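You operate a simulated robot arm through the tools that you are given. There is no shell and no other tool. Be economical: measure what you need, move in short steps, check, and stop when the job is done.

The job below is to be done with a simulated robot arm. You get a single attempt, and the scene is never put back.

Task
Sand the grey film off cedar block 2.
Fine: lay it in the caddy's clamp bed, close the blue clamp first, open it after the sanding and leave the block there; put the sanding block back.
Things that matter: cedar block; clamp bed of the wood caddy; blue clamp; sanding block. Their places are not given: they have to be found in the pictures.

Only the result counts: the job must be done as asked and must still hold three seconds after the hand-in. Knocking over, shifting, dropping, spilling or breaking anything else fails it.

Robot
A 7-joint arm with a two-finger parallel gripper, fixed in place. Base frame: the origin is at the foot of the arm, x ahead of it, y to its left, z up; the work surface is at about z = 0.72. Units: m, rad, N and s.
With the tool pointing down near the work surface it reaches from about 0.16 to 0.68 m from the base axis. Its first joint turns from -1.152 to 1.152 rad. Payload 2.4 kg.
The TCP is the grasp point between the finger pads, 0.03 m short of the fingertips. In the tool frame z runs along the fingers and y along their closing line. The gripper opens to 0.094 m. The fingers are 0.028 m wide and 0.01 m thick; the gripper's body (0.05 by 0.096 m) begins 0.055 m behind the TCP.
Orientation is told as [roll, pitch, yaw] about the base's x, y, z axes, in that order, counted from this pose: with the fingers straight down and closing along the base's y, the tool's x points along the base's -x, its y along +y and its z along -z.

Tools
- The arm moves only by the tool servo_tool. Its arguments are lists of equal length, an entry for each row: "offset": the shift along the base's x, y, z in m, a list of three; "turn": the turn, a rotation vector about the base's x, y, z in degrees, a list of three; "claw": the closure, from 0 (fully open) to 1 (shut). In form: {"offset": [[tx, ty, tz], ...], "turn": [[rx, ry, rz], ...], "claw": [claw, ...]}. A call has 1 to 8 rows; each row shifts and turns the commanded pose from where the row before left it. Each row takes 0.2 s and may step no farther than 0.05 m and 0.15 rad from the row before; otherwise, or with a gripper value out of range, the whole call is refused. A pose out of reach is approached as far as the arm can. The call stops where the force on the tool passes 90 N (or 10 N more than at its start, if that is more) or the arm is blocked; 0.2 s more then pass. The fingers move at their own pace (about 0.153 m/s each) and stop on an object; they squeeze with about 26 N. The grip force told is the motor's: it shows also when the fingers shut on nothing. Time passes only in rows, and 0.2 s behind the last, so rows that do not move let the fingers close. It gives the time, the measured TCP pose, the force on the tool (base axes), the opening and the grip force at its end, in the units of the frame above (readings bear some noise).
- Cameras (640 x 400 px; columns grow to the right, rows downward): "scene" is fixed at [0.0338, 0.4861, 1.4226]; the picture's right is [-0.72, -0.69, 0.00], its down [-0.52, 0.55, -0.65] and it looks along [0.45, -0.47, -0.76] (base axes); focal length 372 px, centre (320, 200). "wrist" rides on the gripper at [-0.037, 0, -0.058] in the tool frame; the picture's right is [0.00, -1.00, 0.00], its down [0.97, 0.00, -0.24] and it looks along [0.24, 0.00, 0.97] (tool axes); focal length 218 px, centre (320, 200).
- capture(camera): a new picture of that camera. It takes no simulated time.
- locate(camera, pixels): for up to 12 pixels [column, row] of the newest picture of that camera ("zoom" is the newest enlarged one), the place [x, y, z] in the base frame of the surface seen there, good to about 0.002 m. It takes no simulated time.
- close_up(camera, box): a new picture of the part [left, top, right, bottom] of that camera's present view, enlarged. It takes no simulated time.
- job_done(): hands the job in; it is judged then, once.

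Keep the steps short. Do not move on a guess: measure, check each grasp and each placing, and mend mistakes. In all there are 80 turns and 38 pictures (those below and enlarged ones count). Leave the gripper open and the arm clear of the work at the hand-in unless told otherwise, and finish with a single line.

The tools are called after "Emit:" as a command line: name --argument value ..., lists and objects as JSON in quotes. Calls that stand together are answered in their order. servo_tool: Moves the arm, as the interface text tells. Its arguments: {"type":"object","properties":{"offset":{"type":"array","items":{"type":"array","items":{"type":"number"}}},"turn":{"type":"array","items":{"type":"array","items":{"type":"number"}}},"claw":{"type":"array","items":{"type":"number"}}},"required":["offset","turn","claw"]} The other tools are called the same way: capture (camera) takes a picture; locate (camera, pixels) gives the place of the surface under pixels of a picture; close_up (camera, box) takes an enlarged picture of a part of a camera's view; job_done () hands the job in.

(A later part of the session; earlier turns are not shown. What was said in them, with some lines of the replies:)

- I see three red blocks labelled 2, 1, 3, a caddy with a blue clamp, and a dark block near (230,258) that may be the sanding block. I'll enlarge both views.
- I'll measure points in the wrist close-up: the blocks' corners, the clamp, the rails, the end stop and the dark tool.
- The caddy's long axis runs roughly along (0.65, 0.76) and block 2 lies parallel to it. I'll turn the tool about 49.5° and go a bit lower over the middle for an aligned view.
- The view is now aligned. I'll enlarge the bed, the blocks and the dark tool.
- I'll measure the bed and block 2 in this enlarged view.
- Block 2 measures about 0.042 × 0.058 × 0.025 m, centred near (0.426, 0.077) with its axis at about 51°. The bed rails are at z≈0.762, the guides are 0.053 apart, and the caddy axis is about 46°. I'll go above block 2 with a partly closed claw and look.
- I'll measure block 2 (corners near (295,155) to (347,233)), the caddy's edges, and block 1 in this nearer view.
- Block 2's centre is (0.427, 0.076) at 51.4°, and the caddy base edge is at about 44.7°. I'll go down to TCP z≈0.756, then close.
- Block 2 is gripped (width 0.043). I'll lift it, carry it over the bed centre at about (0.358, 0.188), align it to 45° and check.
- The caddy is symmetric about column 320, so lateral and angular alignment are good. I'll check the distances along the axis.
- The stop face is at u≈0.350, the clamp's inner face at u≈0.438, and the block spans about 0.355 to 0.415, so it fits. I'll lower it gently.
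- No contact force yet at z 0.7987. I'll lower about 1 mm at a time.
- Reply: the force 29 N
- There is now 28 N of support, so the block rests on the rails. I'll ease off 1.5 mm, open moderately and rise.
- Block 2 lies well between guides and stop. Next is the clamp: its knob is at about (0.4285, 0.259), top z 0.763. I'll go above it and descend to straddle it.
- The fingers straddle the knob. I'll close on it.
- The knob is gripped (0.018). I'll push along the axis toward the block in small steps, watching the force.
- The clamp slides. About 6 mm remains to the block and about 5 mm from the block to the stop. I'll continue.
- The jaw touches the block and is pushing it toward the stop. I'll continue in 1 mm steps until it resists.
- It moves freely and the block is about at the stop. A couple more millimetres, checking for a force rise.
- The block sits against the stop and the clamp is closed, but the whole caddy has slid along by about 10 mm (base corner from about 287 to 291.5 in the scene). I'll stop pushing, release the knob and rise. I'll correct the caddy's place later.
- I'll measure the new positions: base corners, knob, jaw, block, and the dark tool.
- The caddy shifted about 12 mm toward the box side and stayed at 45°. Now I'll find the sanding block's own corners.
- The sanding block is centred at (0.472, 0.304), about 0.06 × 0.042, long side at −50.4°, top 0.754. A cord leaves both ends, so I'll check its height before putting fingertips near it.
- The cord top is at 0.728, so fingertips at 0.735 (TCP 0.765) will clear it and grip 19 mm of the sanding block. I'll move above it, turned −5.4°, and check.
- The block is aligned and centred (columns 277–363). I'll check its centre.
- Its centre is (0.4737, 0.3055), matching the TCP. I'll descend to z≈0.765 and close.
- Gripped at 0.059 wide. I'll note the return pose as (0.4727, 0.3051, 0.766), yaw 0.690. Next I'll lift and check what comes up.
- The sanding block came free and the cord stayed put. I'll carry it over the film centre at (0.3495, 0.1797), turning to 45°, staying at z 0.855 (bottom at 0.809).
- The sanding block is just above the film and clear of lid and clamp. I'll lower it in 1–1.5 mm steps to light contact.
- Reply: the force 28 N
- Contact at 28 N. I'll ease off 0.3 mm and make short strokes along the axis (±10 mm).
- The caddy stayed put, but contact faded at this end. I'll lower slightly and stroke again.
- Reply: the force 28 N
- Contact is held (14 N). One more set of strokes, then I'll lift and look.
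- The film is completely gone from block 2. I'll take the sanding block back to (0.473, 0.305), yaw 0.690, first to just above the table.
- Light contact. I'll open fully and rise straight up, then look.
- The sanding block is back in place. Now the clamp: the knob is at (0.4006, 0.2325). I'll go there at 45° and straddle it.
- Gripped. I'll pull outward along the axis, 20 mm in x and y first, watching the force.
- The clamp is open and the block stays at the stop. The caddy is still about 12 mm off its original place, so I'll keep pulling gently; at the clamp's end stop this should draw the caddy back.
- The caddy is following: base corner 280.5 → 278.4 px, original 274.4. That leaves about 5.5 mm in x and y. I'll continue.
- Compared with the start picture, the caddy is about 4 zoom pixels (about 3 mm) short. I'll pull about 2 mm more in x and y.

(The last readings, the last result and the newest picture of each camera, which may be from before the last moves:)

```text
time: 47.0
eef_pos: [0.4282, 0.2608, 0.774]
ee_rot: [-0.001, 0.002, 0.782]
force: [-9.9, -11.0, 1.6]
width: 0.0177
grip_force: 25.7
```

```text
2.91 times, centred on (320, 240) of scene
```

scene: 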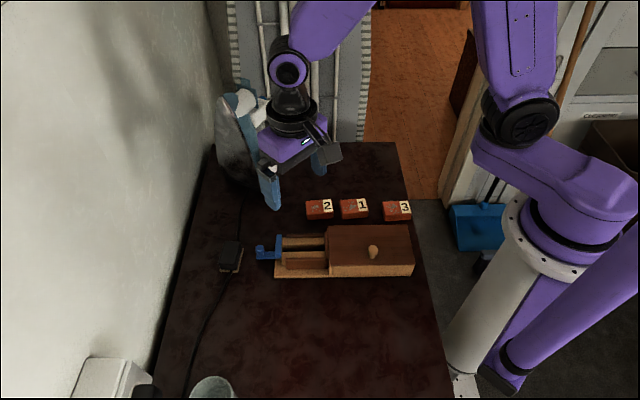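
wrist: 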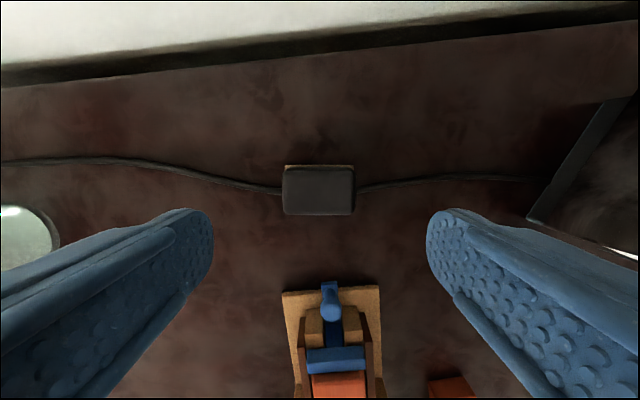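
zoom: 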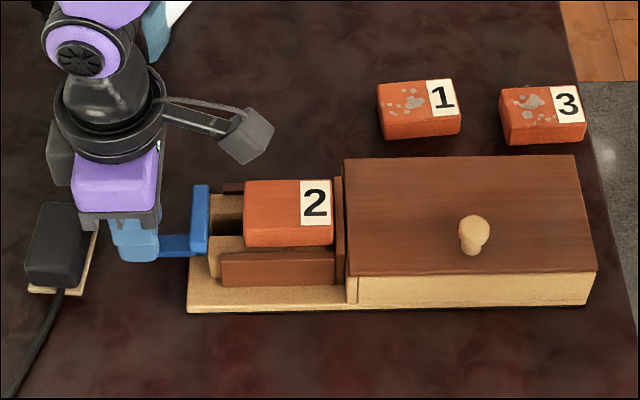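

The caddy now matches its starting place (187, 596, knob 474). I'll release the knob and rise clear.

Emit:
servo_tool --offset '[[0, 0, 0], [0, 0, 0], [0, 0, 0.02], [0, 0, 0.04], [0, 0, 0.05], [0, 0, 0.05], [0, 0, 0]]' --turn '[[0, 0, 0], [0, 0, 0], [0, 0, 0], [0, 0, 0], [0, 0, 0], [0, 0, 0], [0, 0, 0]]' --claw '[0.3, 0.3, 0.3, 0.1, 0, 0, 0]'

Emit:
close_up --camera "scene" --box '[210, 180, 430, 300]'

Emit:
capture --camera "wrist"

```text
time: 48.6
eef_pos: [0.4296, 0.2617, 0.9332]
ee_rot: [-0.001, 0.001, 0.785]
force: [0.3, -0.4, 0.1]
width: 0.094
grip_force: 0.0
```

```text
2.91 times, centred on (320, 240) of scene
```

zoom: 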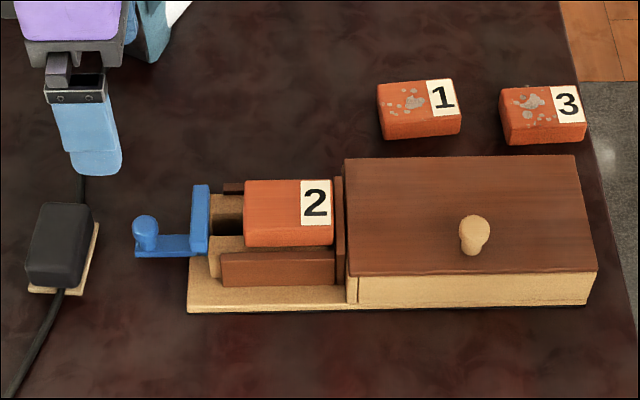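

```text
7 pictures are left
```

wrist: 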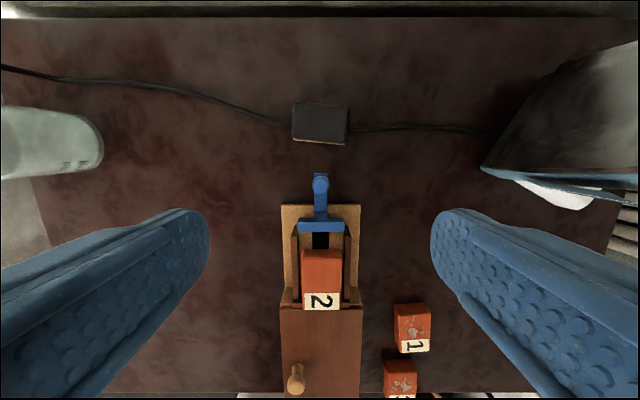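

Everything looks right: block 2 is clean and in the bed, the clamp is open, the sanding block is in its place, the caddy is where it started, and the arm is clear with the gripper open. I'll hand in now.

Emit:
job_done

```text
The job is handed in.
```

Cedar block 2 is sanded clean and lies in the clamp bed with the blue clamp open, and the sanding block is back in its place; closing the clamp slid the caddy about 12 mm, and I pulled it back to match the starting picture before handing in.
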